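You operate a simulated robot arm through the tools that you are given. There is no shell and no other tool. Be economical: measure what you need, move in short steps, check, and stop when the job is done.

Carry out the task below with a simulated robot arm. There is one attempt and no reset: what you move stays moved.

TASK
Mix the pink and the teal paint bottles on the shaker.
Fine: press each one down in the cup till it is one colour, then stand it back.

It is judged by the outcome, as a careful person would: the job done as asked, and still so three seconds after it is handed in. It fails if anything else is knocked over, pushed out of place, dropped, spilled or broken.

THE ROBOT
A 6-joint arm with a two-finger parallel gripper, fixed in place. Base frame: the origin is at the foot of the arm, x ahead of it, y to its left, z up. Units: m, rad, N and s.
With the tool pointing down near the work surface it reaches from about 0.26 to 0.68 m from the base axis. Its first joint turns from -1.152 to 1.152 rad. Payload 2.9 kg.
Tool frame: the origin (TCP) lies between the finger pads and is the grasp point; the fingertips stand 0.03 m ahead of it; z points along the fingers, y is the line along which they close. The gripper opens to 0.11 m. The fingers are 0.02 m wide and 0.01 m thick; the gripper's body (0.048 by 0.112 m) begins 0.055 m behind the TCP.
Orientation is told as [roll, pitch, yaw] about the base's x, y, z axes, in that order, counted from this pose: with the fingers straight down and closing along the base's y, the tool's x points along the base's -x, its y along +y and its z along -z.

THE INTERFACE
- The arm moves only by the tool drive_tool. Its argument "plan" is a list of rows, each a list of 7 numbers: the turn, a rotation vector about the tool's x, y, z in units of 8 degrees (1.0 is 8 degrees), then the shift along the tool's x, y, z in units of 30 mm (1.0 is 30 mm), then the gripper command, from -1 (shut) to 1 (fully open), values between in proportion. In form: [[rx, ry, rz, tx, ty, tz, fingers], ...]. A call has 1 to 8 rows; each row shifts and turns the commanded pose from where the row before left it, along the tool's axes as they then stand. A call with a number of a shift or a turn outside -1 to 1 is refused whole. A row lasts 0.2 s, in which the tool goes at most 0.05 m and 0.15 rad; a call with a longer step from one row to the next is refused whole, and so is a gripper value outside its range. A pose out of reach is approached as far as the arm can. The call stops where the force on the tool passes 40 N (or 10 N more than at its start, if that is more) or the arm is blocked; 0.2 s more then pass. The fingers move at their own pace (about 0.108 m/s each) and stop on an object; they squeeze with about 33 N. The grip force told is the motor's: it shows also when the fingers shut on nothing. Time passes only in rows, and 0.2 s behind the last, so rows that do not move let the fingers close. It gives the time, the measured TCP pose, the force on the tool (base axes), the opening and the grip force at its end, in the units of the frame above (readings bear some noise).
- Cameras (640 x 400 px; columns grow to the right, rows downward): "scene" is fixed at [0.0748, 0.4273, 1.3935]; the picture's right is [-0.79, -0.61, 0.00], its down [-0.29, 0.37, -0.88] and it looks along [0.54, -0.70, -0.47] (base axes); focal length 310 px, centre (320, 200). "wrist" rides on the gripper at [0.072, 0.017, -0.103] in the tool frame; the picture's right is [-0.23, 0.97, 0.00], its down [-0.76, -0.18, -0.62] and it looks along [-0.61, -0.14, 0.78] (tool axes); focal length 222 px, centre (320, 200). There is no depth. A picture from a camera that has moved, and an enlarged one, comes with that camera's place and axes in the base frame and with its lens.
- get_image(camera): a new picture of that camera. The clock stands still meanwhile.
- enlarge(camera, box): a new picture of the part [left, top, right, bottom] of that camera's present view, enlarged. The clock stands still meanwhile.
- job_done(): hands the job in; it is judged then, once.

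Work in short steps. Places have to be worked out from the pictures, the camera data and where the tool is seen: move nearer, look again, correct. Check each grasp and each placing, and mend what went wrong. You have 120 turns and 64 pictures in all, those below and enlarged ones among them. Open the gripper and draw the arm clear of the work before you hand the job in, unless the task says otherwise; then end with one line.

The tools are called after "Emit:" as a command line: name --pt "numbers of a row" for each row, then --argument value for the rest, lists and objects as JSON in quotes. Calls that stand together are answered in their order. drive_tool: Moves the arm, as the interface text tells. Its arguments: {"type":"object","properties":{"plan":{"type":"array","items":{"type":"array","items":{"type":"number"}}}},"required":["plan"]} The other tools are called the same way: get_image (camera) takes a picture; enlarge (camera, box) takes an enlarged picture of a part of a camera's view; job_done () hands the job in.

At the start:

```text
clock: 0.0
position: [0.3653, 0.0536, 1.127]
ee_rot: [0.0, 0.0, 0.0]
ft_force: [1.5, 0.4, -0.2]
gripper_width: 0.1098
finger_force: 0.1
```

scene: 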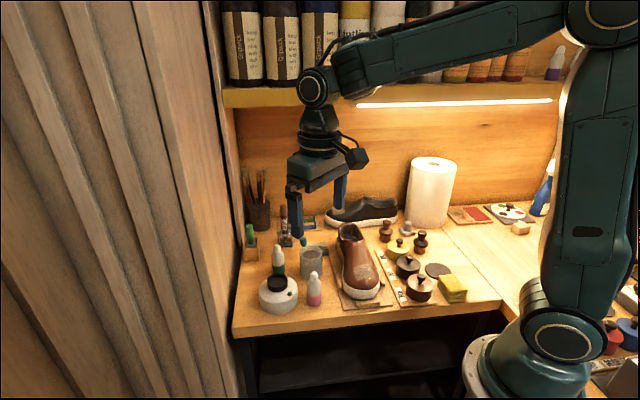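
wrist: 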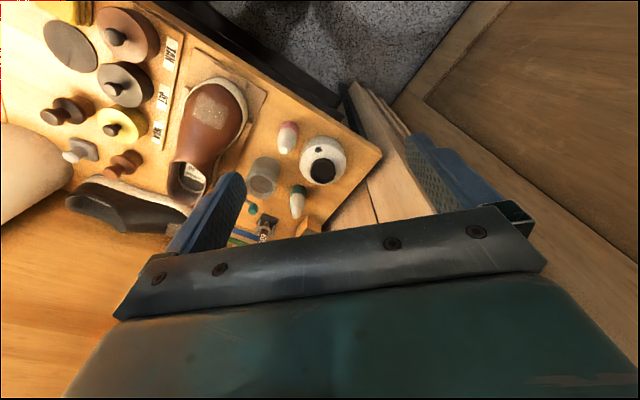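

I start by looking closely at the shaker and bottles from both cameras.

Emit:
enlarge --camera "scene" --box '[225, 190, 385, 320]'

Emit:
enlarge --camera "wrist" --box '[230, 100, 390, 240]'

```text
3.08 times, centred on (305, 255) of scene
camera zoom: at [0.0748, 0.4273, 1.3935], right [-0.79, -0.61, 0.0], down [-0.29, 0.37, -0.88], along [0.54, -0.7, -0.47], focal length 954 px, centre (366, 31)
```

zoom: 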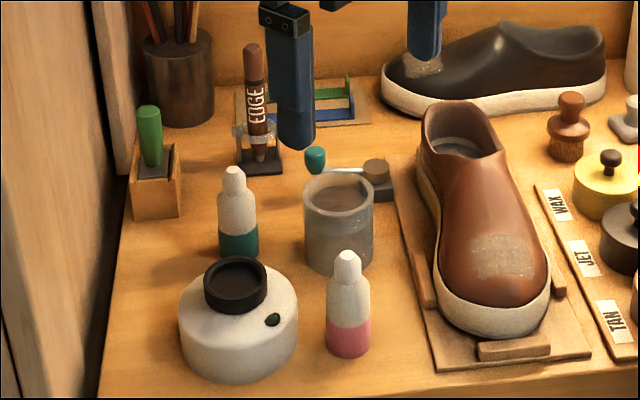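

```text
2.86 times, centred on (310, 170) of wrist
camera zoom: at [0.293, 0.0692, 1.2297], right [0.23, 0.97, 0.0], down [0.76, -0.18, 0.62], along [0.61, -0.14, -0.78], focal length 635 px, centre (349, 286)
```

zoom: 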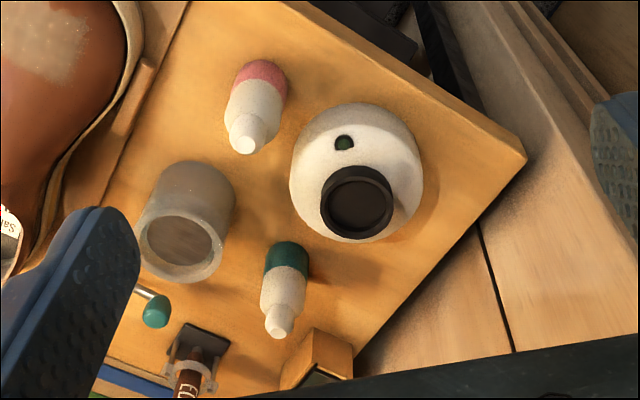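

The two cameras agree: pink bottle is at about (0.439, -0.024), teal at (0.595, -0.055), and the cup rim at about (0.519, 0.024, 0.853). The bottles are about 0.1 m tall and 0.036 m wide. I'll move above the pink bottle at z≈1.0 with the fingers partly open.

Emit:
drive_tool --pt "0 0 0 -0.488 -0.518 0.846 0.18" --pt "0 0 0 -0.488 -0.518 0.846 0.18" --pt "0 0 0 -0.488 -0.518 0.846 0.18" --pt "0 0 0 -0.488 -0.518 0.846 0.18" --pt "0 0 0 -0.488 -0.518 0.846 0.18" --pt "0 0 0 0 0 0 0.18"

Emit:
get_image --camera "wrist"

Emit:
enlarge --camera "scene" --box '[225, 190, 385, 320]'

```text
clock: 1.4
position: [0.4367, -0.0263, 1.0001]
ee_rot: [0.0, 0.0, -0.002]
ft_force: [0.7, 0.3, 0.1]
gripper_width: 0.0648
finger_force: 0.0
```

```text
59 pictures are left
camera wrist: at [0.3658, -0.0097, 1.1023], right [0.23, 0.97, 0.0], down [0.76, -0.18, 0.62], along [0.61, -0.14, -0.78], focal length 222 px, centre (320, 200)
```

wrist: 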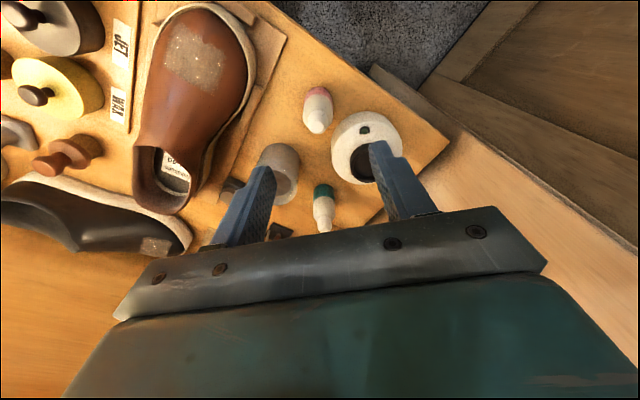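

```text
3.08 times, centred on (305, 255) of scene
camera zoom: at [0.0748, 0.4273, 1.3935], right [-0.79, -0.61, 0.0], down [-0.29, 0.37, -0.88], along [0.54, -0.7, -0.47], focal length 954 px, centre (366, 31)
```

zoom: 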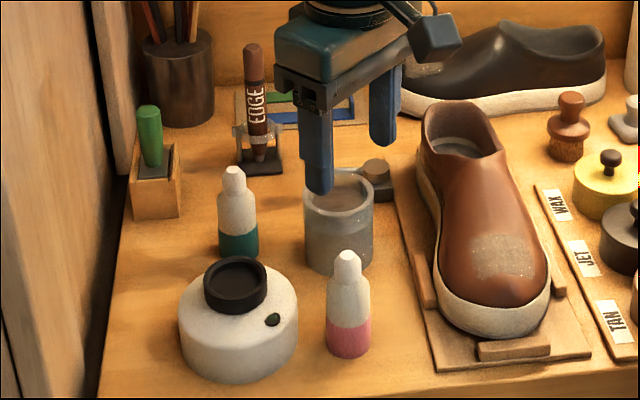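

The wrist view puts pink at about (0.438, -0.026), nearly under the tool. I lower to z≈0.92 and check the alignment.

Emit:
drive_tool --pt "0 0 0 -0.04 0 0.9 0.18" --pt "0 0 0 0 0 0.9 0.18" --pt "0 0 0 0 0 0.8 0.18"

Emit:
enlarge --camera "scene" --box '[225, 190, 385, 320]'

Emit:
get_image --camera "wrist"

```text
clock: 2.2
position: [0.4377, -0.026, 0.9213]
ee_rot: [-0.001, 0.0, -0.001]
ft_force: [0.2, 0.3, -0.1]
gripper_width: 0.065
finger_force: 0.1
```

```text
3.08 times, centred on (305, 255) of scene
camera zoom: at [0.0748, 0.4273, 1.3935], right [-0.79, -0.61, 0.0], down [-0.29, 0.37, -0.88], along [0.54, -0.7, -0.47], focal length 954 px, centre (366, 31)
```

zoom: 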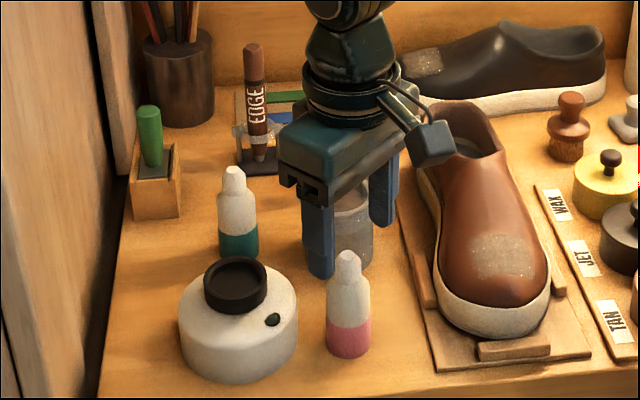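

```text
56 pictures are left
camera wrist: at [0.3655, -0.0089, 1.0241], right [0.23, 0.97, 0.0], down [0.76, -0.18, 0.62], along [0.61, -0.14, -0.78], focal length 222 px, centre (320, 200)
```

wrist: 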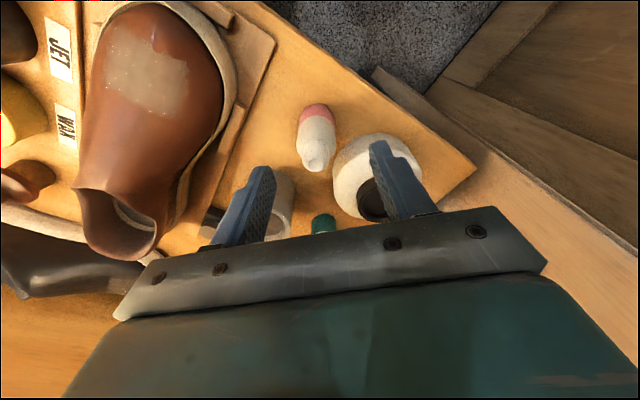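

Bottle top triangulates to about (0.443, -0.027, 0.88), so I shift 3 mm forward and go down to z≈0.842.

Emit:
drive_tool --pt "0 0 0 -0.12 -0.03 0.6 0.18" --pt "0 0 0 0 0 0.7 0.18" --pt "0 0 0 0 0 0.7 0.18" --pt "0 0 0 0 0 0.64 0.18"

Emit:
enlarge --camera "scene" --box '[225, 190, 385, 320]'

Emit:
get_image --camera "wrist"

```text
clock: 3.2
position: [0.4423, -0.0255, 0.8413]
ee_rot: [-0.002, 0.0, -0.002]
ft_force: [-0.2, -0.1, -0.2]
gripper_width: 0.0647
finger_force: 0.1
```

```text
3.08 times, centred on (305, 255) of scene
camera zoom: at [0.0748, 0.4273, 1.3935], right [-0.79, -0.61, 0.0], down [-0.29, 0.37, -0.88], along [0.54, -0.7, -0.47], focal length 954 px, centre (366, 31)
```

zoom: 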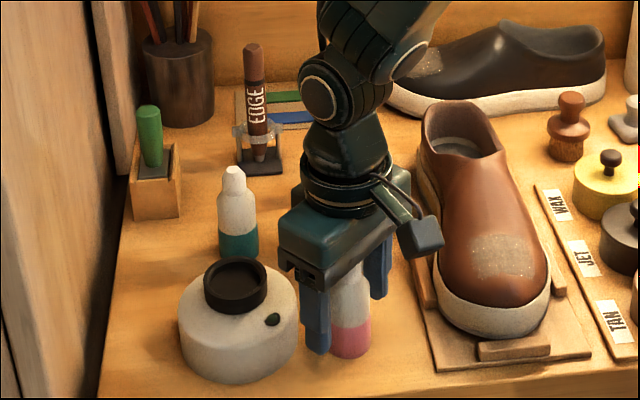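

```text
54 pictures are left
camera wrist: at [0.3706, -0.0084, 0.9435], right [0.23, 0.97, 0.0], down [0.76, -0.18, 0.62], along [0.61, -0.14, -0.78], focal length 222 px, centre (320, 200)
```

wrist: 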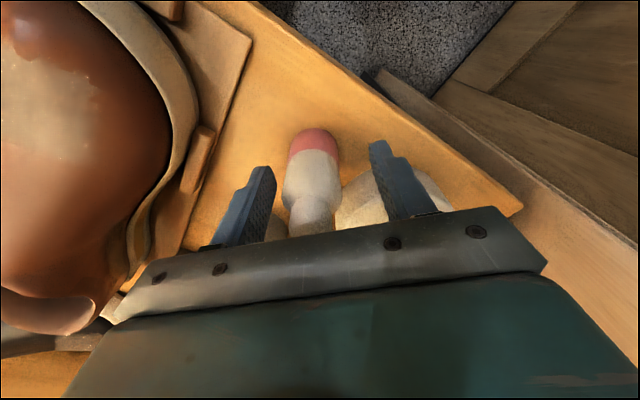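

The bottle stands between the fingers, about 2 mm toward -y, so I nudge and close.

Emit:
drive_tool --pt "0 0 0 0 -0.08 0 0.18" --pt "0 0 0 0 0 0 -0.5" --pt "0 0 0 0 0 0 -1" --pt "0 0 0 0 0 0 -1" --pt "0 0 0 0 0 0 -1"

Emit:
get_image --camera "wrist"

```text
clock: 4.4
position: [0.4415, -0.0285, 0.8415]
ee_rot: [0.0, -0.001, 0.001]
ft_force: [-0.1, -0.5, 0.4]
gripper_width: 0.0355
finger_force: 33.1
```

```text
53 pictures are left
camera wrist: at [0.3706, -0.0113, 0.9447], right [0.23, 0.97, 0.0], down [0.76, -0.18, 0.62], along [0.61, -0.14, -0.78], focal length 222 px, centre (320, 200)
```

wrist: 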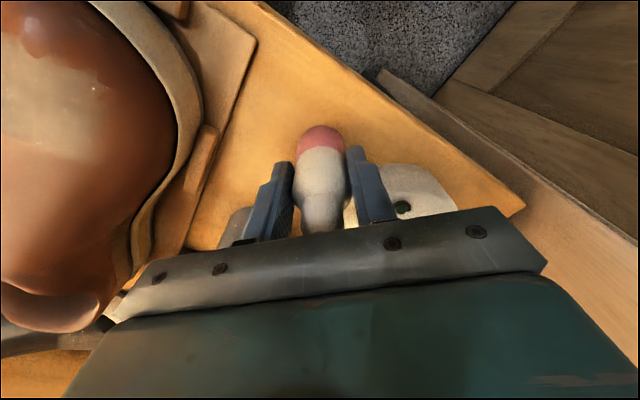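

Gripped at 35.5 mm. The bottle's home is TCP (0.4415, -0.0285, 0.8415). I lift straight by 0.11 m.

Emit:
drive_tool --pt "0 0 0 0 0 -0.5 -1" --pt "0 0 0 0 0 -0.8 -1" --pt "0 0 0 0 0 -0.8 -1" --pt "0 0 0 0 0 -0.8 -1" --pt "0 0 0 0 0 -0.8 -1"

Emit:
get_image --camera "wrist"

Emit:
enlarge --camera "scene" --box '[225, 190, 385, 320]'

```text
clock: 5.6
position: [0.4447, -0.0285, 0.9547]
ee_rot: [0.0, 0.0, 0.0]
ft_force: [0.0, 0.4, -1.3]
gripper_width: 0.0353
finger_force: 32.8
```

```text
52 pictures are left
camera wrist: at [0.372, -0.0117, 1.0573], right [0.23, 0.97, 0.0], down [0.76, -0.18, 0.62], along [0.61, -0.14, -0.78], focal length 222 px, centre (320, 200)
```

wrist: 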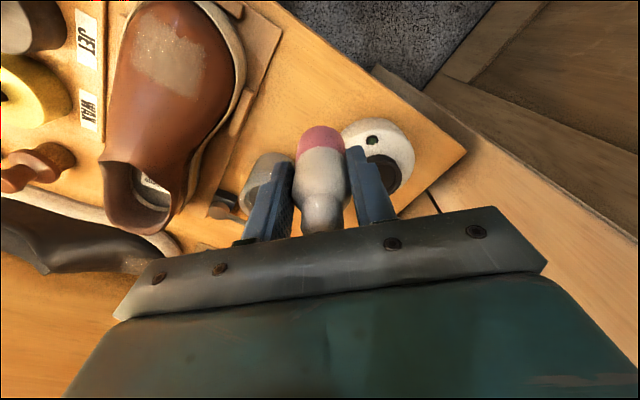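

```text
3.08 times, centred on (305, 255) of scene
camera zoom: at [0.0748, 0.4273, 1.3935], right [-0.79, -0.61, 0.0], down [-0.29, 0.37, -0.88], along [0.54, -0.7, -0.47], focal length 954 px, centre (366, 31)
```

zoom: 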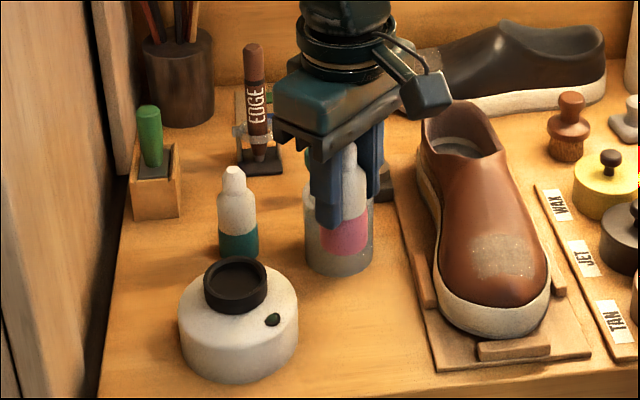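

Held well. I now carry it across at this height to above the cup estimate (0.519, 0.022), then compare in the pictures.

Emit:
drive_tool --pt "0 0 0 -0.62 0.42 0 -1" --pt "0 0 0 -0.62 0.42 0 -1" --pt "0 0 0 -0.62 0.42 0 -1" --pt "0 0 0 -0.62 0.42 0 -1" --pt "0 0 0 0 0 0 -1"

Emit:
enlarge --camera "wrist" --box '[240, 80, 400, 240]'

Emit:
enlarge --camera "scene" --box '[245, 210, 335, 320]'

```text
clock: 6.8
position: [0.518, 0.0206, 0.9535]
ee_rot: [0.001, 0.0, 0.0]
ft_force: [-0.6, -0.3, -0.9]
gripper_width: 0.035
finger_force: 32.8
```

```text
2.50 times, centred on (320, 160) of wrist
camera zoom: at [0.4462, 0.039, 1.0557], right [0.23, 0.97, 0.0], down [0.76, -0.18, 0.62], along [0.61, -0.14, -0.78], focal length 555 px, centre (320, 300)
```

zoom: 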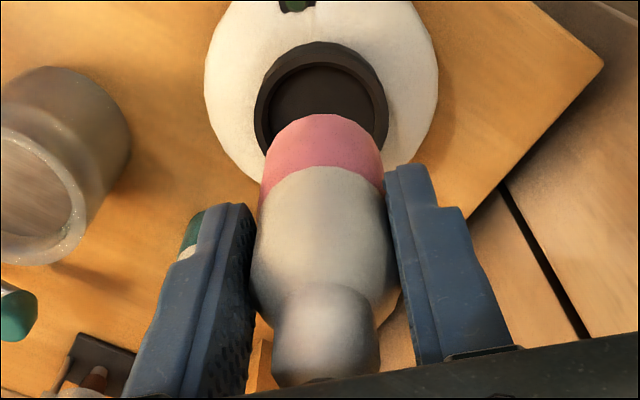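

```text
3.64 times, centred on (290, 265) of scene
camera zoom: at [0.0748, 0.4273, 1.3935], right [-0.79, -0.61, 0.0], down [-0.29, 0.37, -0.88], along [0.54, -0.7, -0.47], focal length 1127 px, centre (429, -36)
```

zoom: 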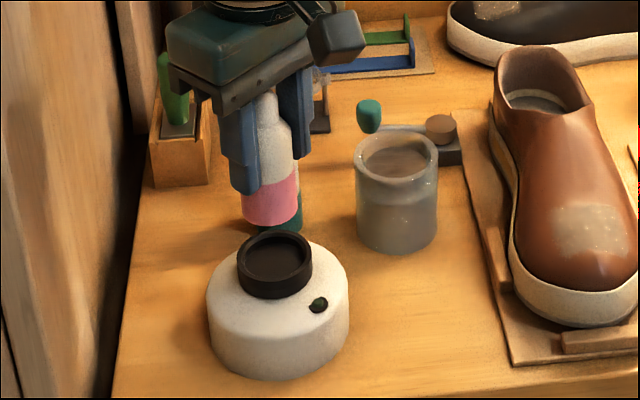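

The bottle looks about 3 mm too far in x relative to the cup centre. I correct and lower until its base is ~1 cm above the rim, then compare again.

Emit:
drive_tool --pt "0 0 0 0.1 0 0.4 -1" --pt "0 0 0 0 0 0.4 -1" --pt "0 0 0 0 0 0 -1"

Emit:
enlarge --camera "wrist" --box '[270, 80, 370, 180]'

Emit:
enlarge --camera "scene" --box '[260, 240, 310, 290]'

```text
clock: 7.6
position: [0.5141, 0.0222, 0.9297]
ee_rot: [0.001, -0.001, -0.001]
ft_force: [0.2, 0.6, -0.9]
gripper_width: 0.0355
finger_force: 33.1
```

```text
4.00 times, centred on (320, 130) of wrist
camera zoom: at [0.4425, 0.0397, 1.0317], right [0.23, 0.97, 0.0], down [0.76, -0.18, 0.62], along [0.61, -0.14, -0.78], focal length 888 px, centre (320, 480)
```

zoom: 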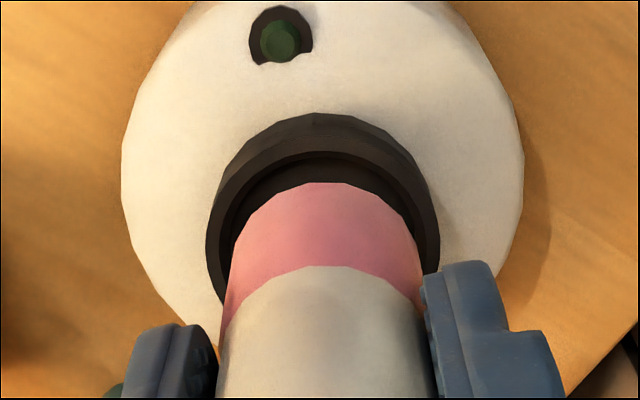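

```text
8.00 times, centred on (285, 265) of scene
camera zoom: at [0.0748, 0.4273, 1.3935], right [-0.79, -0.61, 0.0], down [-0.29, 0.37, -0.88], along [0.54, -0.7, -0.47], focal length 2479 px, centre (600, -320)
```

zoom: 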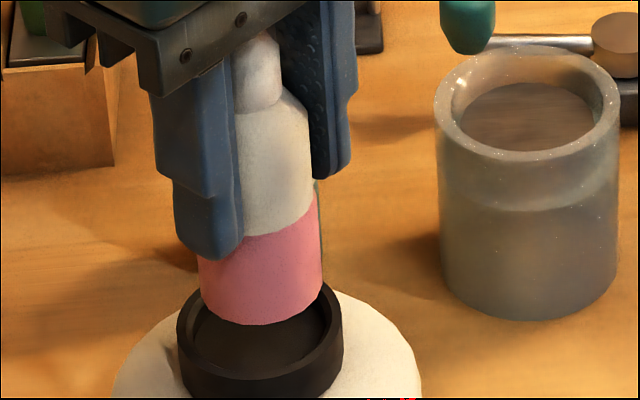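

Both views show the bottle and cup aligned within about 1 mm. I lower gently in small steps and watch the force.

Emit:
drive_tool --pt "0 0 0 0 0.02 0.2 -1" --pt "0 0 0 0 0 0.2 -1" --pt "0 0 0 0 0 0.15 -1" --pt "0 0 0 0 0 0.15 -1"

Emit:
enlarge --camera "wrist" --box '[270, 80, 370, 180]'

Emit:
enlarge --camera "scene" --box '[260, 240, 310, 290]'

```text
clock: 8.6
position: [0.5145, 0.0234, 0.9083]
ee_rot: [0.0, 0.002, 0.002]
ft_force: [-0.5, -0.7, 0.0]
gripper_width: 0.0353
finger_force: 33.0
```

```text
4.00 times, centred on (320, 130) of wrist
camera zoom: at [0.4431, 0.0396, 1.0113], right [0.23, 0.97, 0.0], down [0.76, -0.18, 0.62], along [0.61, -0.14, -0.78], focal length 888 px, centre (320, 480)
```

zoom: 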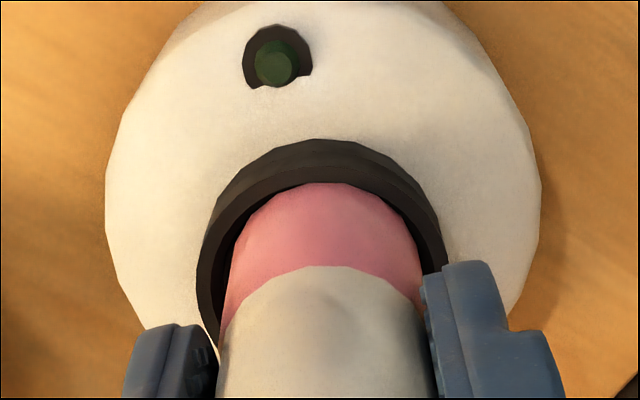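

```text
8.00 times, centred on (285, 265) of scene
camera zoom: at [0.0748, 0.4273, 1.3935], right [-0.79, -0.61, 0.0], down [-0.29, 0.37, -0.88], along [0.54, -0.7, -0.47], focal length 2479 px, centre (600, -320)
```

zoom: 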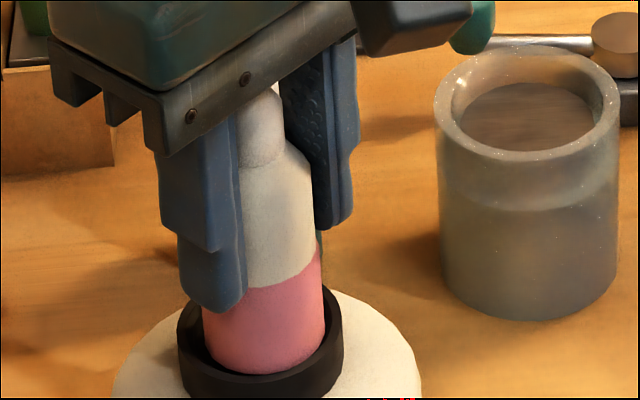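

The base is entering the cup, slightly near the -x side. I shift 1 mm +x and keep lowering slowly.

Emit:
drive_tool --pt "0 0 0 -0.04 -0.02 0.1 -1" --pt "0 0 0 0 0 0.1 -1" --pt "0 0 0 0 0 0.1 -1"

Emit:
enlarge --camera "scene" --box '[260, 240, 310, 290]'

```text
clock: 9.4
position: [0.5159, 0.0218, 0.9003]
ee_rot: [0.0, -0.003, -0.001]
ft_force: [4.6, -0.5, 0.5]
gripper_width: 0.0351
finger_force: 33.0
```

```text
8.00 times, centred on (285, 265) of scene
camera zoom: at [0.0749, 0.4273, 1.3935], right [-0.79, -0.61, 0.0], down [-0.29, 0.37, -0.88], along [0.54, -0.7, -0.47], focal length 2479 px, centre (600, -320)
```

zoom: 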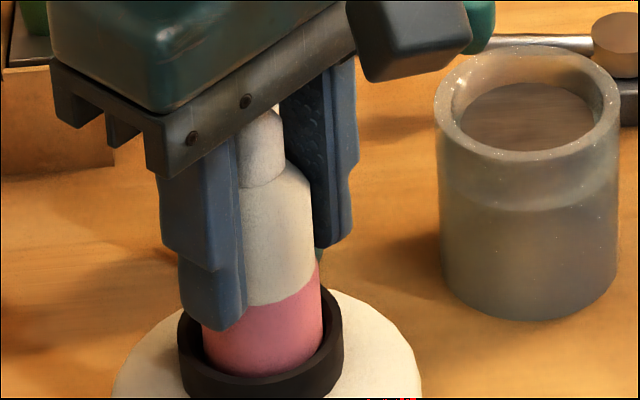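

It is inside the cup and a +4.6 N x force says it touches the -x wall. I move 1 mm +x and continue down.

Emit:
drive_tool --pt "0 0 0 -0.04 0 0.05 -1" --pt "0 0 0 0 0 0.1 -1" --pt "0 0 0 0 0 0.1 -1"

```text
clock: 10.2
position: [0.5165, 0.0218, 0.8932]
ee_rot: [0.001, -0.001, 0.0]
ft_force: [-9.2, 0.4, 24.8]
gripper_width: 0.0352
finger_force: 33.0
```

Vertical force of 25 N: the bottle is on the cup floor. I look to see whether the lamp is on and the paint is mixing.

Emit:
enlarge --camera "scene" --box '[250, 230, 320, 310]'

Emit:
enlarge --camera "wrist" --box '[270, 80, 370, 180]'

```text
5.00 times, centred on (285, 270) of scene
camera zoom: at [0.0742, 0.4273, 1.3935], right [-0.79, -0.61, 0.0], down [-0.29, 0.37, -0.88], along [0.54, -0.7, -0.47], focal length 1549 px, centre (495, -150)
```

zoom: 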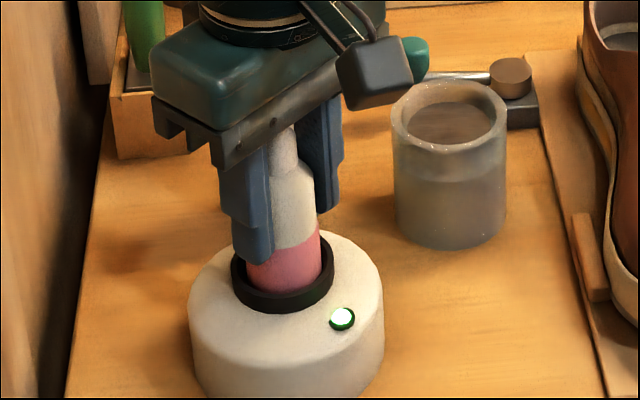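

```text
4.00 times, centred on (320, 130) of wrist
camera zoom: at [0.4448, 0.0387, 0.9971], right [0.23, 0.97, 0.0], down [0.76, -0.18, 0.62], along [0.61, -0.14, -0.78], focal length 888 px, centre (320, 480)
```

zoom: 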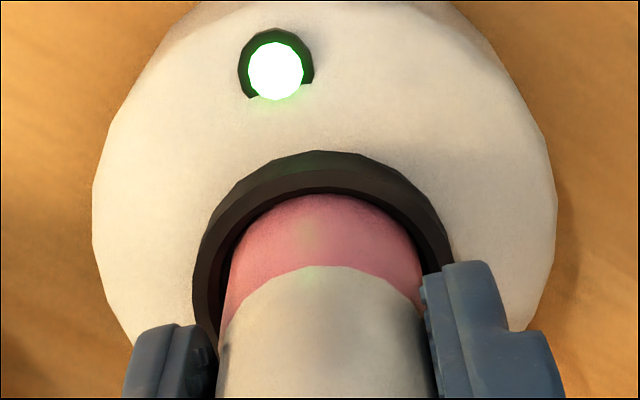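

The lamp is lit, so the shaker is running. I hold the press for 1.6 s.

Emit:
drive_tool --pt "0 0 0 0 0 0 -1" --pt "0 0 0 0 0 0 -1" --pt "0 0 0 0 0 0 -1" --pt "0 0 0 0 0 0 -1" --pt "0 0 0 0 0 0 -1" --pt "0 0 0 0 0 0 -1" --pt "0 0 0 0 0 0 -1" --pt "0 0 0 0 0 0 -1"

Emit:
enlarge --camera "scene" --box '[250, 230, 320, 310]'

```text
clock: 12.0
position: [0.5185, 0.0225, 0.894]
ee_rot: [0.0, -0.004, 0.0]
ft_force: [0.9, 0.9, 26.9]
gripper_width: 0.0351
finger_force: 33.0
```

```text
5.00 times, centred on (285, 270) of scene
camera zoom: at [0.0744, 0.4273, 1.3935], right [-0.79, -0.61, 0.0], down [-0.29, 0.37, -0.88], along [0.54, -0.7, -0.47], focal length 1549 px, centre (495, -150)
```

zoom: 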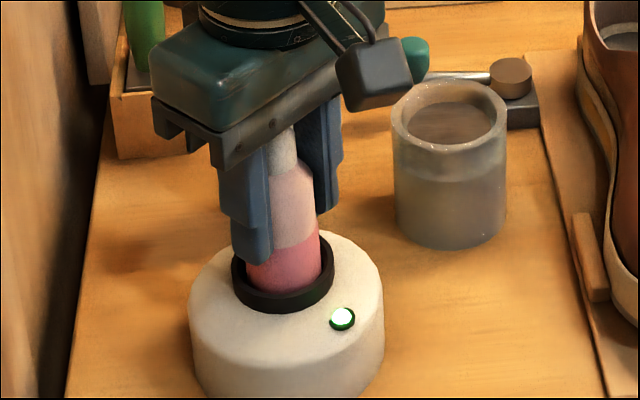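

The upper part is turning pinker and the force is steady at 27 N. I keep holding.

Emit:
drive_tool --pt "0 0 0 0 0 0 -1" --pt "0 0 0 0 0 0 -1" --pt "0 0 0 0 0 0 -1" --pt "0 0 0 0 0 0 -1" --pt "0 0 0 0 0 0 -1" --pt "0 0 0 0 0 0 -1" --pt "0 0 0 0 0 0 -1" --pt "0 0 0 0 0 0 -1"

Emit:
enlarge --camera "scene" --box '[250, 230, 320, 310]'

```text
clock: 13.8
position: [0.5169, 0.0211, 0.8946]
ee_rot: [0.0, -0.002, 0.001]
ft_force: [2.4, -0.3, 25.5]
gripper_width: 0.0353
finger_force: 32.9
```

```text
5.00 times, centred on (285, 270) of scene
camera zoom: at [0.0744, 0.4273, 1.3935], right [-0.79, -0.61, 0.0], down [-0.29, 0.37, -0.88], along [0.54, -0.7, -0.47], focal length 1549 px, centre (495, -150)
```

zoom: 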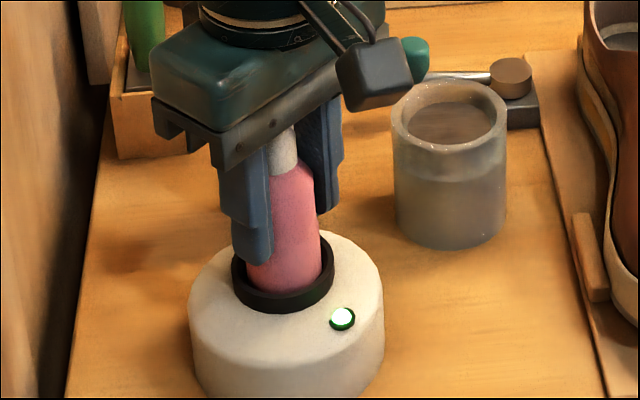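

It is nearly one colour, so I hold about 1.4 s more and check at higher zoom.

Emit:
drive_tool --pt "0 0 0 0 0 0 -1" --pt "0 0 0 0 0 0 -1" --pt "0 0 0 0 0 0 -1" --pt "0 0 0 0 0 0 -1" --pt "0 0 0 0 0 0 -1" --pt "0 0 0 0 0 0 -1"

Emit:
enlarge --camera "scene" --box '[265, 245, 305, 300]'

Emit:
enlarge --camera "wrist" --box '[270, 80, 370, 240]'

```text
clock: 15.2
position: [0.5175, 0.0225, 0.8946]
ee_rot: [0.0, -0.001, 0.001]
ft_force: [1.8, -0.5, 26.4]
gripper_width: 0.0356
finger_force: 32.6
```

```text
7.27 times, centred on (285, 272) of scene
camera zoom: at [0.0744, 0.4273, 1.3935], right [-0.79, -0.61, 0.0], down [-0.29, 0.37, -0.88], along [0.54, -0.7, -0.47], focal length 2254 px, centre (574, -327)
```

zoom: 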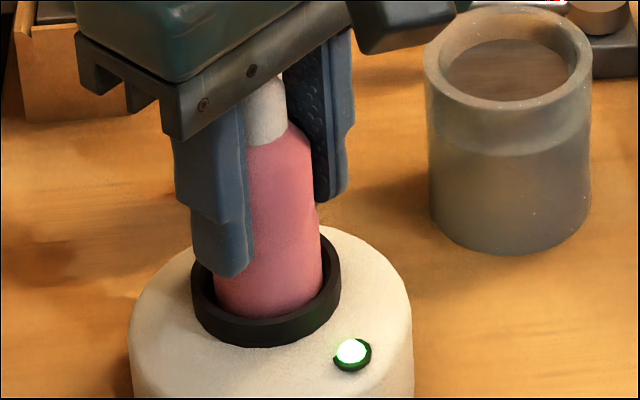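

```text
2.50 times, centred on (320, 160) of wrist
camera zoom: at [0.4451, 0.0386, 0.9961], right [0.23, 0.97, 0.0], down [0.76, -0.18, 0.62], along [0.61, -0.14, -0.78], focal length 555 px, centre (320, 300)
```

zoom: 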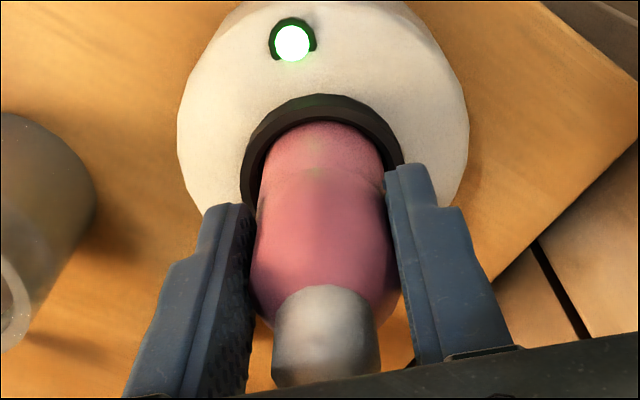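

It looks uniform, with at most a faint seam. I hold 0.8 s more, then lift straight out.

Emit:
drive_tool --pt "0 0 0 0 0 0 -1" --pt "0 0 0 0 0 0 -1" --pt "0 0 0 0 0 0 -1" --pt "0 0 0 0 0 0 -1" --pt "0 0 0 0 0 -0.3 -1" --pt "0 0 0 0 0 -0.5 -1" --pt "0 0 0 0 0 -0.7 -1" --pt "0 0 0 0 0 -0.7 -1"

Emit:
enlarge --camera "scene" --box '[225, 190, 345, 310]'

```text
clock: 17.0
position: [0.5172, 0.0202, 0.9594]
ee_rot: [0.0, 0.001, 0.0]
ft_force: [0.6, -1.6, -1.1]
gripper_width: 0.0354
finger_force: 33.4
```

```text
3.33 times, centred on (285, 250) of scene
camera zoom: at [0.0748, 0.4273, 1.3935], right [-0.79, -0.61, 0.0], down [-0.29, 0.37, -0.88], along [0.54, -0.7, -0.47], focal length 1033 px, centre (437, 33)
```

zoom: 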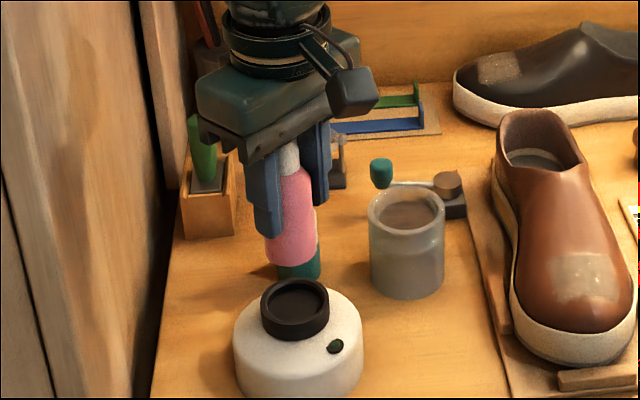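

The pink bottle is one colour, out of the cup, and the shaker hasn't moved. I carry it back above its old spot.

Emit:
drive_tool --pt "0 0 0 0.63 -0.405 0 -1" --pt "0 0 0 0.63 -0.405 0 -1" --pt "0 0 0 0.63 -0.405 0 -1" --pt "0 0 0 0.63 -0.405 0 -1" --pt "0 0 0 0 0 0 -1"

```text
clock: 18.2
position: [0.4401, -0.0278, 0.9587]
ee_rot: [0.001, 0.002, 0.0]
ft_force: [1.1, -0.1, -1.8]
gripper_width: 0.0354
finger_force: 33.2
```

I lower to just above the table, then feel for contact.

Emit:
drive_tool --pt "0 0 0 -0.05 -0.02 0.9 -1" --pt "0 0 0 0 0 0.9 -1" --pt "0 0 0 0 0 0.9 -1" --pt "0 0 0 0 0 0.7 -1" --pt "0 0 0 0 0 0.2 -1" --pt "0 0 0 0 0 0.1 -1"

Emit:
enlarge --camera "scene" --box '[260, 240, 340, 320]'

```text
clock: 19.6
position: [0.4434, -0.0281, 0.8462]
ee_rot: [-0.002, 0.002, 0.0]
ft_force: [0.9, -0.6, -1.0]
gripper_width: 0.0354
finger_force: 32.8
```

```text
5.00 times, centred on (300, 280) of scene
camera zoom: at [0.0748, 0.4273, 1.3935], right [-0.79, -0.61, 0.0], down [-0.29, 0.37, -0.88], along [0.54, -0.7, -0.47], focal length 1549 px, centre (420, -200)
```

zoom: 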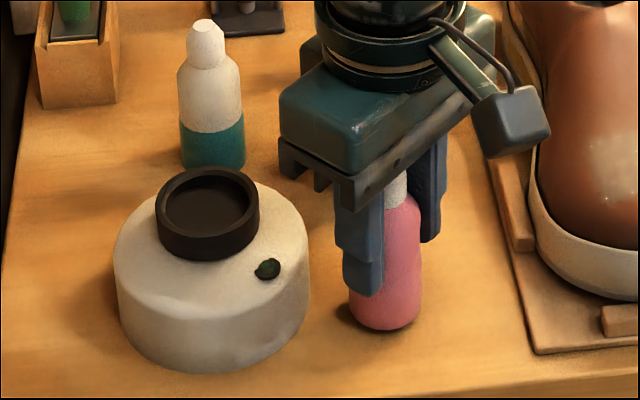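

No contact yet at z=0.846, so I go down in 1.5–2 mm steps.

Emit:
drive_tool --pt "0 0 0 0.03 0 0.07 -1" --pt "0 0 0 0 0 0.05 -1"

```text
clock: 20.2
position: [0.4408, -0.0268, 0.8436]
ee_rot: [0.0, 0.0, -0.001]
ft_force: [0.5, -0.4, -2.2]
gripper_width: 0.0352
finger_force: 32.5
```

Emit:
drive_tool --pt "0 0 0 0 0 0.05 -1" --pt "0 0 0 0 0 0.02 -1"

```text
clock: 20.8
position: [0.4417, -0.0273, 0.8417]
ee_rot: [-0.001, 0.001, 0.0]
ft_force: [-0.6, 0.5, 0.9]
gripper_width: 0.0353
finger_force: 33.6
```

Weight has just come off the tool (-1.3 to +0.9 N). I press half a millimetre more, then open slowly to the approach width.

Emit:
drive_tool --pt "0 0 0 0 0 0.02 -1" --pt "0 0 0 0 0 0 -0.2" --pt "0 0 0 0 0 0 0.1" --pt "0 0 0 0 0 0 0.18" --pt "0 0 0 0 0 0 0.18"

Emit:
get_image --camera "wrist"

```text
clock: 22.0
position: [0.4417, -0.0277, 0.8405]
ee_rot: [0.0, 0.0, -0.001]
ft_force: [0.2, -0.2, 0.5]
gripper_width: 0.0645
finger_force: 0.1
```

```text
35 pictures are left
camera wrist: at [0.3695, -0.0107, 0.9435], right [0.23, 0.97, 0.0], down [0.76, -0.18, 0.62], along [0.61, -0.14, -0.78], focal length 222 px, centre (320, 200)
```

wrist: 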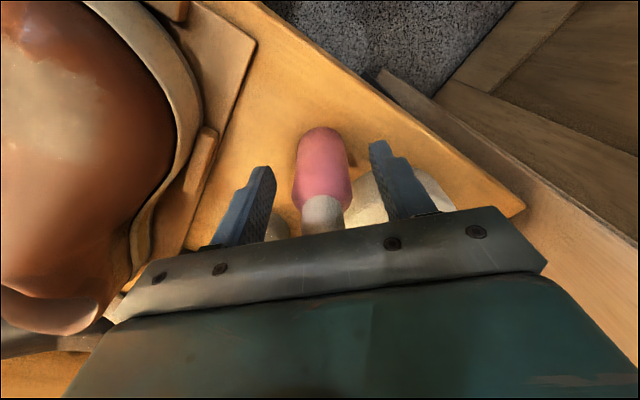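

The bottle stands free. I lift straight clear, then look before going to teal.

Emit:
drive_tool --pt "0 0 0 0 0 -0.8 0.18" --pt "0 0 0 0 0 -0.8 0.18" --pt "0 0 0 0 0 -0.8 0.18" --pt "0 0 0 0 0 -0.8 0.18" --pt "0 0 0 0 0 -0.8 0.18" --pt "0 0 0 -0.8 -0.1 0 0.18" --pt "0 0 0 -0.8 -0.1 0 0.18" --pt "0 0 0 -0.8 -0.1 0 0.18"

Emit:
get_image --camera "wrist"

Emit:
enlarge --camera "scene" --box '[225, 190, 385, 320]'

```text
clock: 23.8
position: [0.5126, -0.0358, 0.9607]
ee_rot: [-0.001, -0.001, 0.0]
ft_force: [0.2, 0.6, 0.8]
gripper_width: 0.0649
finger_force: 0.0
```

```text
34 pictures are left
camera wrist: at [0.4418, -0.0186, 1.0637], right [0.23, 0.97, 0.0], down [0.76, -0.18, 0.62], along [0.61, -0.14, -0.78], focal length 222 px, centre (320, 200)
```

wrist: 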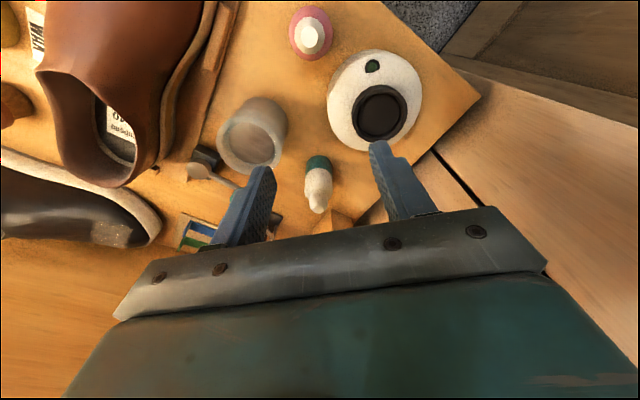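

```text
3.08 times, centred on (305, 255) of scene
camera zoom: at [0.0748, 0.4273, 1.3935], right [-0.79, -0.61, 0.0], down [-0.29, 0.37, -0.88], along [0.54, -0.7, -0.47], focal length 954 px, centre (366, 31)
```

zoom: 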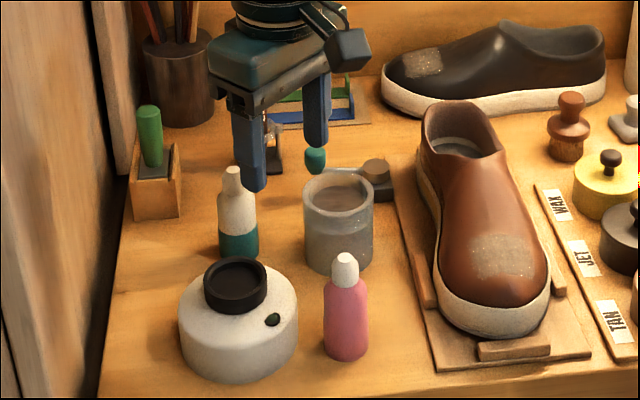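

Pink is standing in place. Teal is at about (0.597, -0.058); I move over it, then look before lowering.

Emit:
drive_tool --pt "0 0 0 -0.7 -0.185 0 0.18" --pt "0 0 0 -0.7 -0.185 0 0.18" --pt "0 0 0 -0.7 -0.185 0 0.18" --pt "0 0 0 -0.7 -0.185 0 0.18" --pt "0 0 0 0 0 0.65 0.18" --pt "0 0 0 0 0 0.65 0.18"

Emit:
get_image --camera "wrist"

Emit:
enlarge --camera "scene" --box '[225, 180, 345, 300]'

```text
clock: 25.2
position: [0.5981, -0.0588, 0.9224]
ee_rot: [0.001, 0.0, 0.001]
ft_force: [-0.2, 0.6, 0.2]
gripper_width: 0.0648
finger_force: 0.0
```

```text
32 pictures are left
camera wrist: at [0.5258, -0.0413, 1.0253], right [0.23, 0.97, 0.0], down [0.76, -0.18, 0.62], along [0.61, -0.14, -0.78], focal length 222 px, centre (320, 200)
```

wrist: 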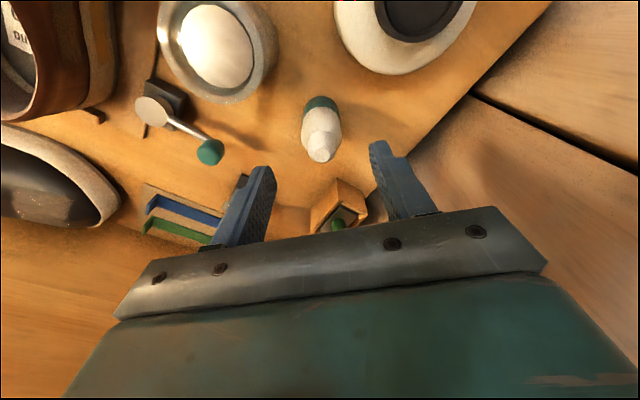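

```text
3.33 times, centred on (285, 240) of scene
camera zoom: at [0.0748, 0.4273, 1.3935], right [-0.79, -0.61, 0.0], down [-0.29, 0.37, -0.88], along [0.54, -0.7, -0.47], focal length 1033 px, centre (437, 67)
```

zoom: 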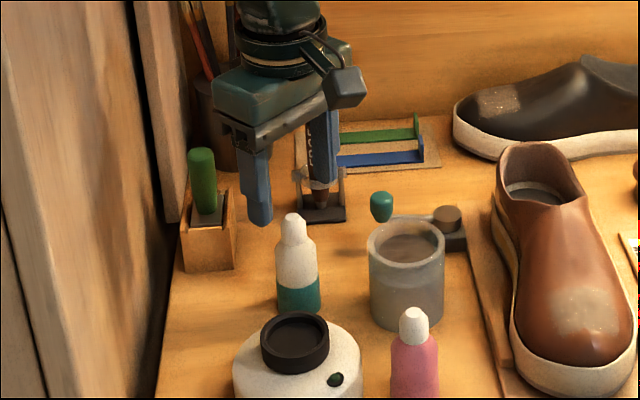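

Teal's tip works out at about (0.595, -0.057). I shift back 3 mm and lower to z≈0.842; the green-handled tool's block is well beyond at x≈0.69.

Emit:
drive_tool --pt "0 0 0 0.1 0.04 0.6 0.18" --pt "0 0 0 0 0 0.7 0.18" --pt "0 0 0 0 0 0.7 0.18" --pt "0 0 0 0 0 0.66 0.18"

Emit:
get_image --camera "wrist"

Emit:
enlarge --camera "scene" --box '[225, 180, 345, 300]'

```text
clock: 26.2
position: [0.596, -0.0555, 0.8421]
ee_rot: [-0.001, -0.001, 0.0]
ft_force: [-0.4, -0.5, -0.1]
gripper_width: 0.0649
finger_force: 0.0
```

```text
30 pictures are left
camera wrist: at [0.5236, -0.0387, 0.9452], right [0.23, 0.97, 0.0], down [0.76, -0.18, 0.62], along [0.61, -0.14, -0.78], focal length 222 px, centre (320, 200)
```

wrist: 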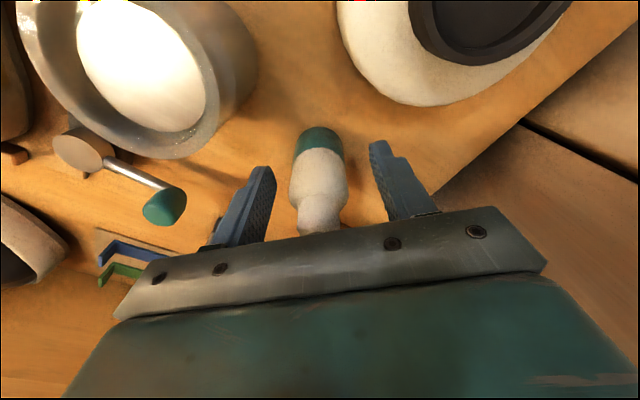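

```text
3.33 times, centred on (285, 240) of scene
camera zoom: at [0.0748, 0.4273, 1.3935], right [-0.79, -0.61, 0.0], down [-0.29, 0.37, -0.88], along [0.54, -0.7, -0.47], focal length 1033 px, centre (437, 67)
```

zoom: 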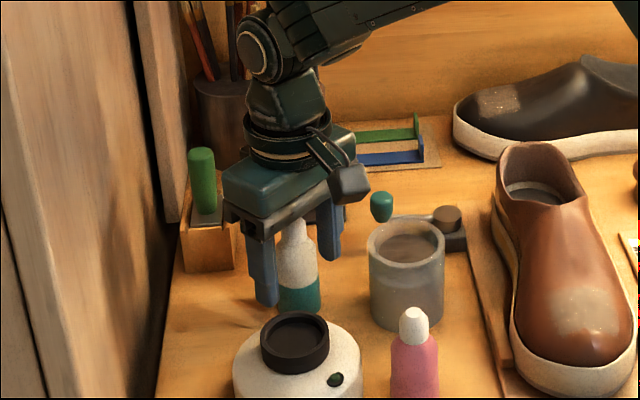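

Relative position in the wrist view matches the pink grasp. I close the fingers after a 1 mm -y nudge.

Emit:
drive_tool --pt "0 0 0 0 -0.05 0 0.18" --pt "0 0 0 0 0 0 -0.5" --pt "0 0 0 0 0 0 -1" --pt "0 0 0 0 0 0 -1" --pt "0 0 0 0 0 0 -1"

```text
clock: 27.4
position: [0.5945, -0.0567, 0.8436]
ee_rot: [0.0, 0.0, 0.0]
ft_force: [0.5, -0.7, 0.4]
gripper_width: 0.0351
finger_force: 32.9
```

Gripped at 35.1 mm; home TCP is (0.595, -0.057, 0.8425). I lift straight up.

Emit:
drive_tool --pt "0 0 0 0 0 -0.5 -1" --pt "0 0 0 0 0 -0.8 -1" --pt "0 0 0 0 0 -0.8 -1" --pt "0 0 0 0 0 -0.8 -1" --pt "0 0 0 0 0 -0.9 -1"

Emit:
enlarge --camera "wrist" --box '[240, 80, 400, 240]'

```text
clock: 28.6
position: [0.595, -0.0586, 0.9569]
ee_rot: [0.0, 0.0, -0.001]
ft_force: [-1.0, -0.2, -1.1]
gripper_width: 0.0353
finger_force: 33.7
```

```text
2.50 times, centred on (320, 160) of wrist
camera zoom: at [0.5235, -0.0411, 1.0591], right [0.23, 0.97, 0.0], down [0.76, -0.18, 0.62], along [0.61, -0.14, -0.78], focal length 555 px, centre (320, 300)
```

zoom: 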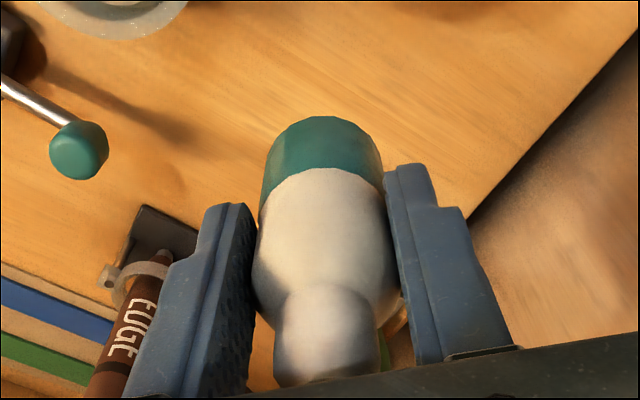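

Grip matches pink's. I carry it to above the cup at (0.5165, 0.022).

Emit:
drive_tool --pt "0 0 0 0.523 0.53 0 -1" --pt "0 0 0 0.523 0.53 0 -1" --pt "0 0 0 0.523 0.53 0 -1" --pt "0 0 0 0.523 0.53 0 -1" --pt "0 0 0 0.523 0.53 0 -1" --pt "0 0 0 0 0 0.5 -1" --pt "0 0 0 0 0 0.4 -1" --pt "0 0 0 0 0 0 -1"

Emit:
enlarge --camera "wrist" --box '[270, 80, 370, 180]'

Emit:
enlarge --camera "scene" --box '[260, 240, 310, 290]'

```text
clock: 30.4
position: [0.5163, 0.0206, 0.9291]
ee_rot: [0.0, -0.001, 0.001]
ft_force: [0.2, -0.2, -0.9]
gripper_width: 0.0352
finger_force: 32.5
```

```text
4.00 times, centred on (320, 130) of wrist
camera zoom: at [0.4446, 0.0374, 1.0313], right [0.23, 0.97, 0.0], down [0.76, -0.18, 0.62], along [0.61, -0.14, -0.78], focal length 888 px, centre (320, 480)
```

zoom: 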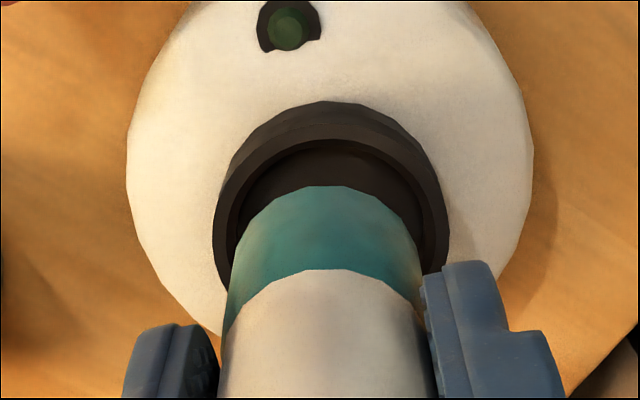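

```text
8.00 times, centred on (285, 265) of scene
camera zoom: at [0.0748, 0.4273, 1.3935], right [-0.79, -0.61, 0.0], down [-0.29, 0.37, -0.88], along [0.54, -0.7, -0.47], focal length 2479 px, centre (600, -320)
```

zoom: 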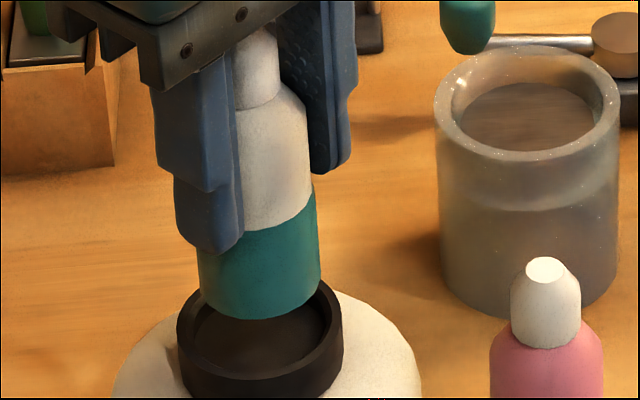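

Nearly aligned, about 1 mm short in y. I correct and lower slowly into the cup, stopping short of the floor.

Emit:
drive_tool --pt "0 0 0 0 0.04 0.2 -1" --pt "0 0 0 0 0 0.2 -1" --pt "0 0 0 0 0 0.15 -1" --pt "0 0 0 0 0 0.15 -1" --pt "0 0 0 0 0 0.1 -1" --pt "0 0 0 0 0 0.1 -1"

Emit:
enlarge --camera "scene" --box '[260, 240, 310, 290]'

```text
clock: 31.8
position: [0.5166, 0.0217, 0.9023]
ee_rot: [-0.001, -0.001, 0.0]
ft_force: [-0.2, -0.1, -0.5]
gripper_width: 0.0355
finger_force: 32.6
```

```text
8.00 times, centred on (285, 265) of scene
camera zoom: at [0.0748, 0.4273, 1.3935], right [-0.79, -0.61, 0.0], down [-0.29, 0.37, -0.88], along [0.54, -0.7, -0.47], focal length 2479 px, centre (600, -320)
```

zoom: 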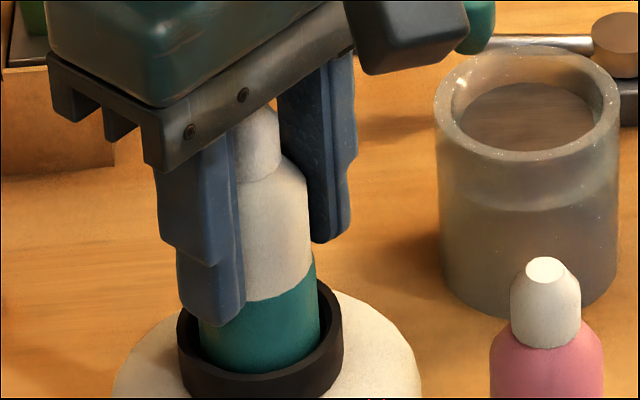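

It is inside with no side force. I press down in small steps to the floor.

Emit:
drive_tool --pt "0 0 0 0 0 0.1 -1" --pt "0 0 0 0 0 0.1 -1" --pt "0 0 0 0 0 0.08 -1"

```text
clock: 32.6
position: [0.516, 0.0211, 0.8956]
ee_rot: [0.001, -0.004, 0.002]
ft_force: [-2.2, 2.8, 15.0]
gripper_width: 0.0353
finger_force: 33.1
```

Contact at 15 N. I add a little more press to match the 25 N used before, and hold.

Emit:
drive_tool --pt "0 0 0 0 0 0.05 -1" --pt "0 0 0 0 0 0 -1" --pt "0 0 0 0 0 0 -1" --pt "0 0 0 0 0 0 -1"

Emit:
enlarge --camera "scene" --box '[250, 230, 320, 310]'

```text
clock: 33.6
position: [0.5176, 0.0231, 0.8944]
ee_rot: [0.0, -0.006, 0.0]
ft_force: [0.3, 3.9, 28.1]
gripper_width: 0.0354
finger_force: 33.1
```

```text
5.00 times, centred on (285, 270) of scene
camera zoom: at [0.0744, 0.4273, 1.3935], right [-0.79, -0.61, 0.0], down [-0.29, 0.37, -0.88], along [0.54, -0.7, -0.47], focal length 1549 px, centre (495, -150)
```

zoom: 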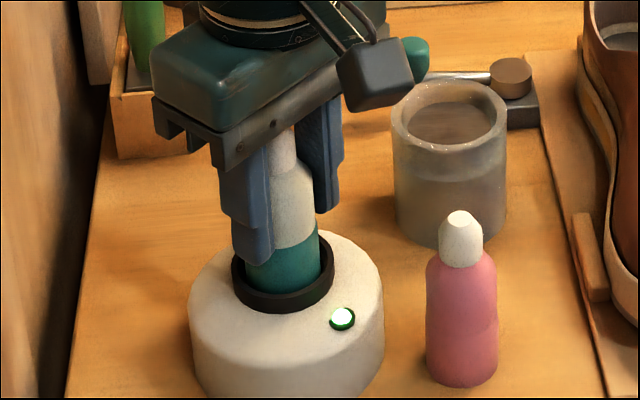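

The lamp is on and the force is 28 N. I hold for a total similar to pink's (about 6 s).

Emit:
drive_tool --pt "0 0 0 0 0 0 -1" --pt "0 0 0 0 0 0 -1" --pt "0 0 0 0 0 0 -1" --pt "0 0 0 0 0 0 -1" --pt "0 0 0 0 0 0 -1" --pt "0 0 0 0 0 0 -1" --pt "0 0 0 0 0 0 -1" --pt "0 0 0 0 0 0 -1"

Emit:
drive_tool --pt "0 0 0 0 0 0 -1" --pt "0 0 0 0 0 0 -1" --pt "0 0 0 0 0 0 -1" --pt "0 0 0 0 0 0 -1" --pt "0 0 0 0 0 0 -1" --pt "0 0 0 0 0 0 -1" --pt "0 0 0 0 0 0 -1" --pt "0 0 0 0 0 0 -1"

Emit:
enlarge --camera "scene" --box '[265, 245, 305, 300]'

```text
clock: 35.4
position: [0.5173, 0.0215, 0.8937]
ee_rot: [-0.001, -0.004, 0.0]
ft_force: [3.1, 1.0, 27.4]
gripper_width: 0.0355
finger_force: 33.4
```

```text
clock: 37.2
position: [0.5162, 0.0224, 0.8939]
ee_rot: [0.0, -0.002, -0.001]
ft_force: [2.4, -1.4, 27.7]
gripper_width: 0.0353
finger_force: 32.6
```

```text
7.27 times, centred on (285, 272) of scene
camera zoom: at [0.0744, 0.4272, 1.3935], right [-0.79, -0.61, 0.0], down [-0.29, 0.37, -0.88], along [0.54, -0.7, -0.47], focal length 2254 px, centre (574, -327)
```

zoom: 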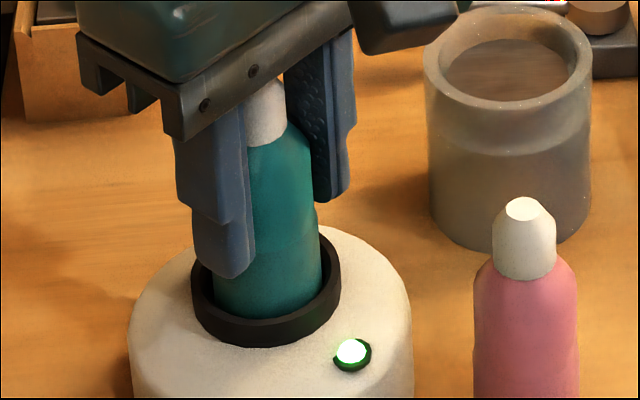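

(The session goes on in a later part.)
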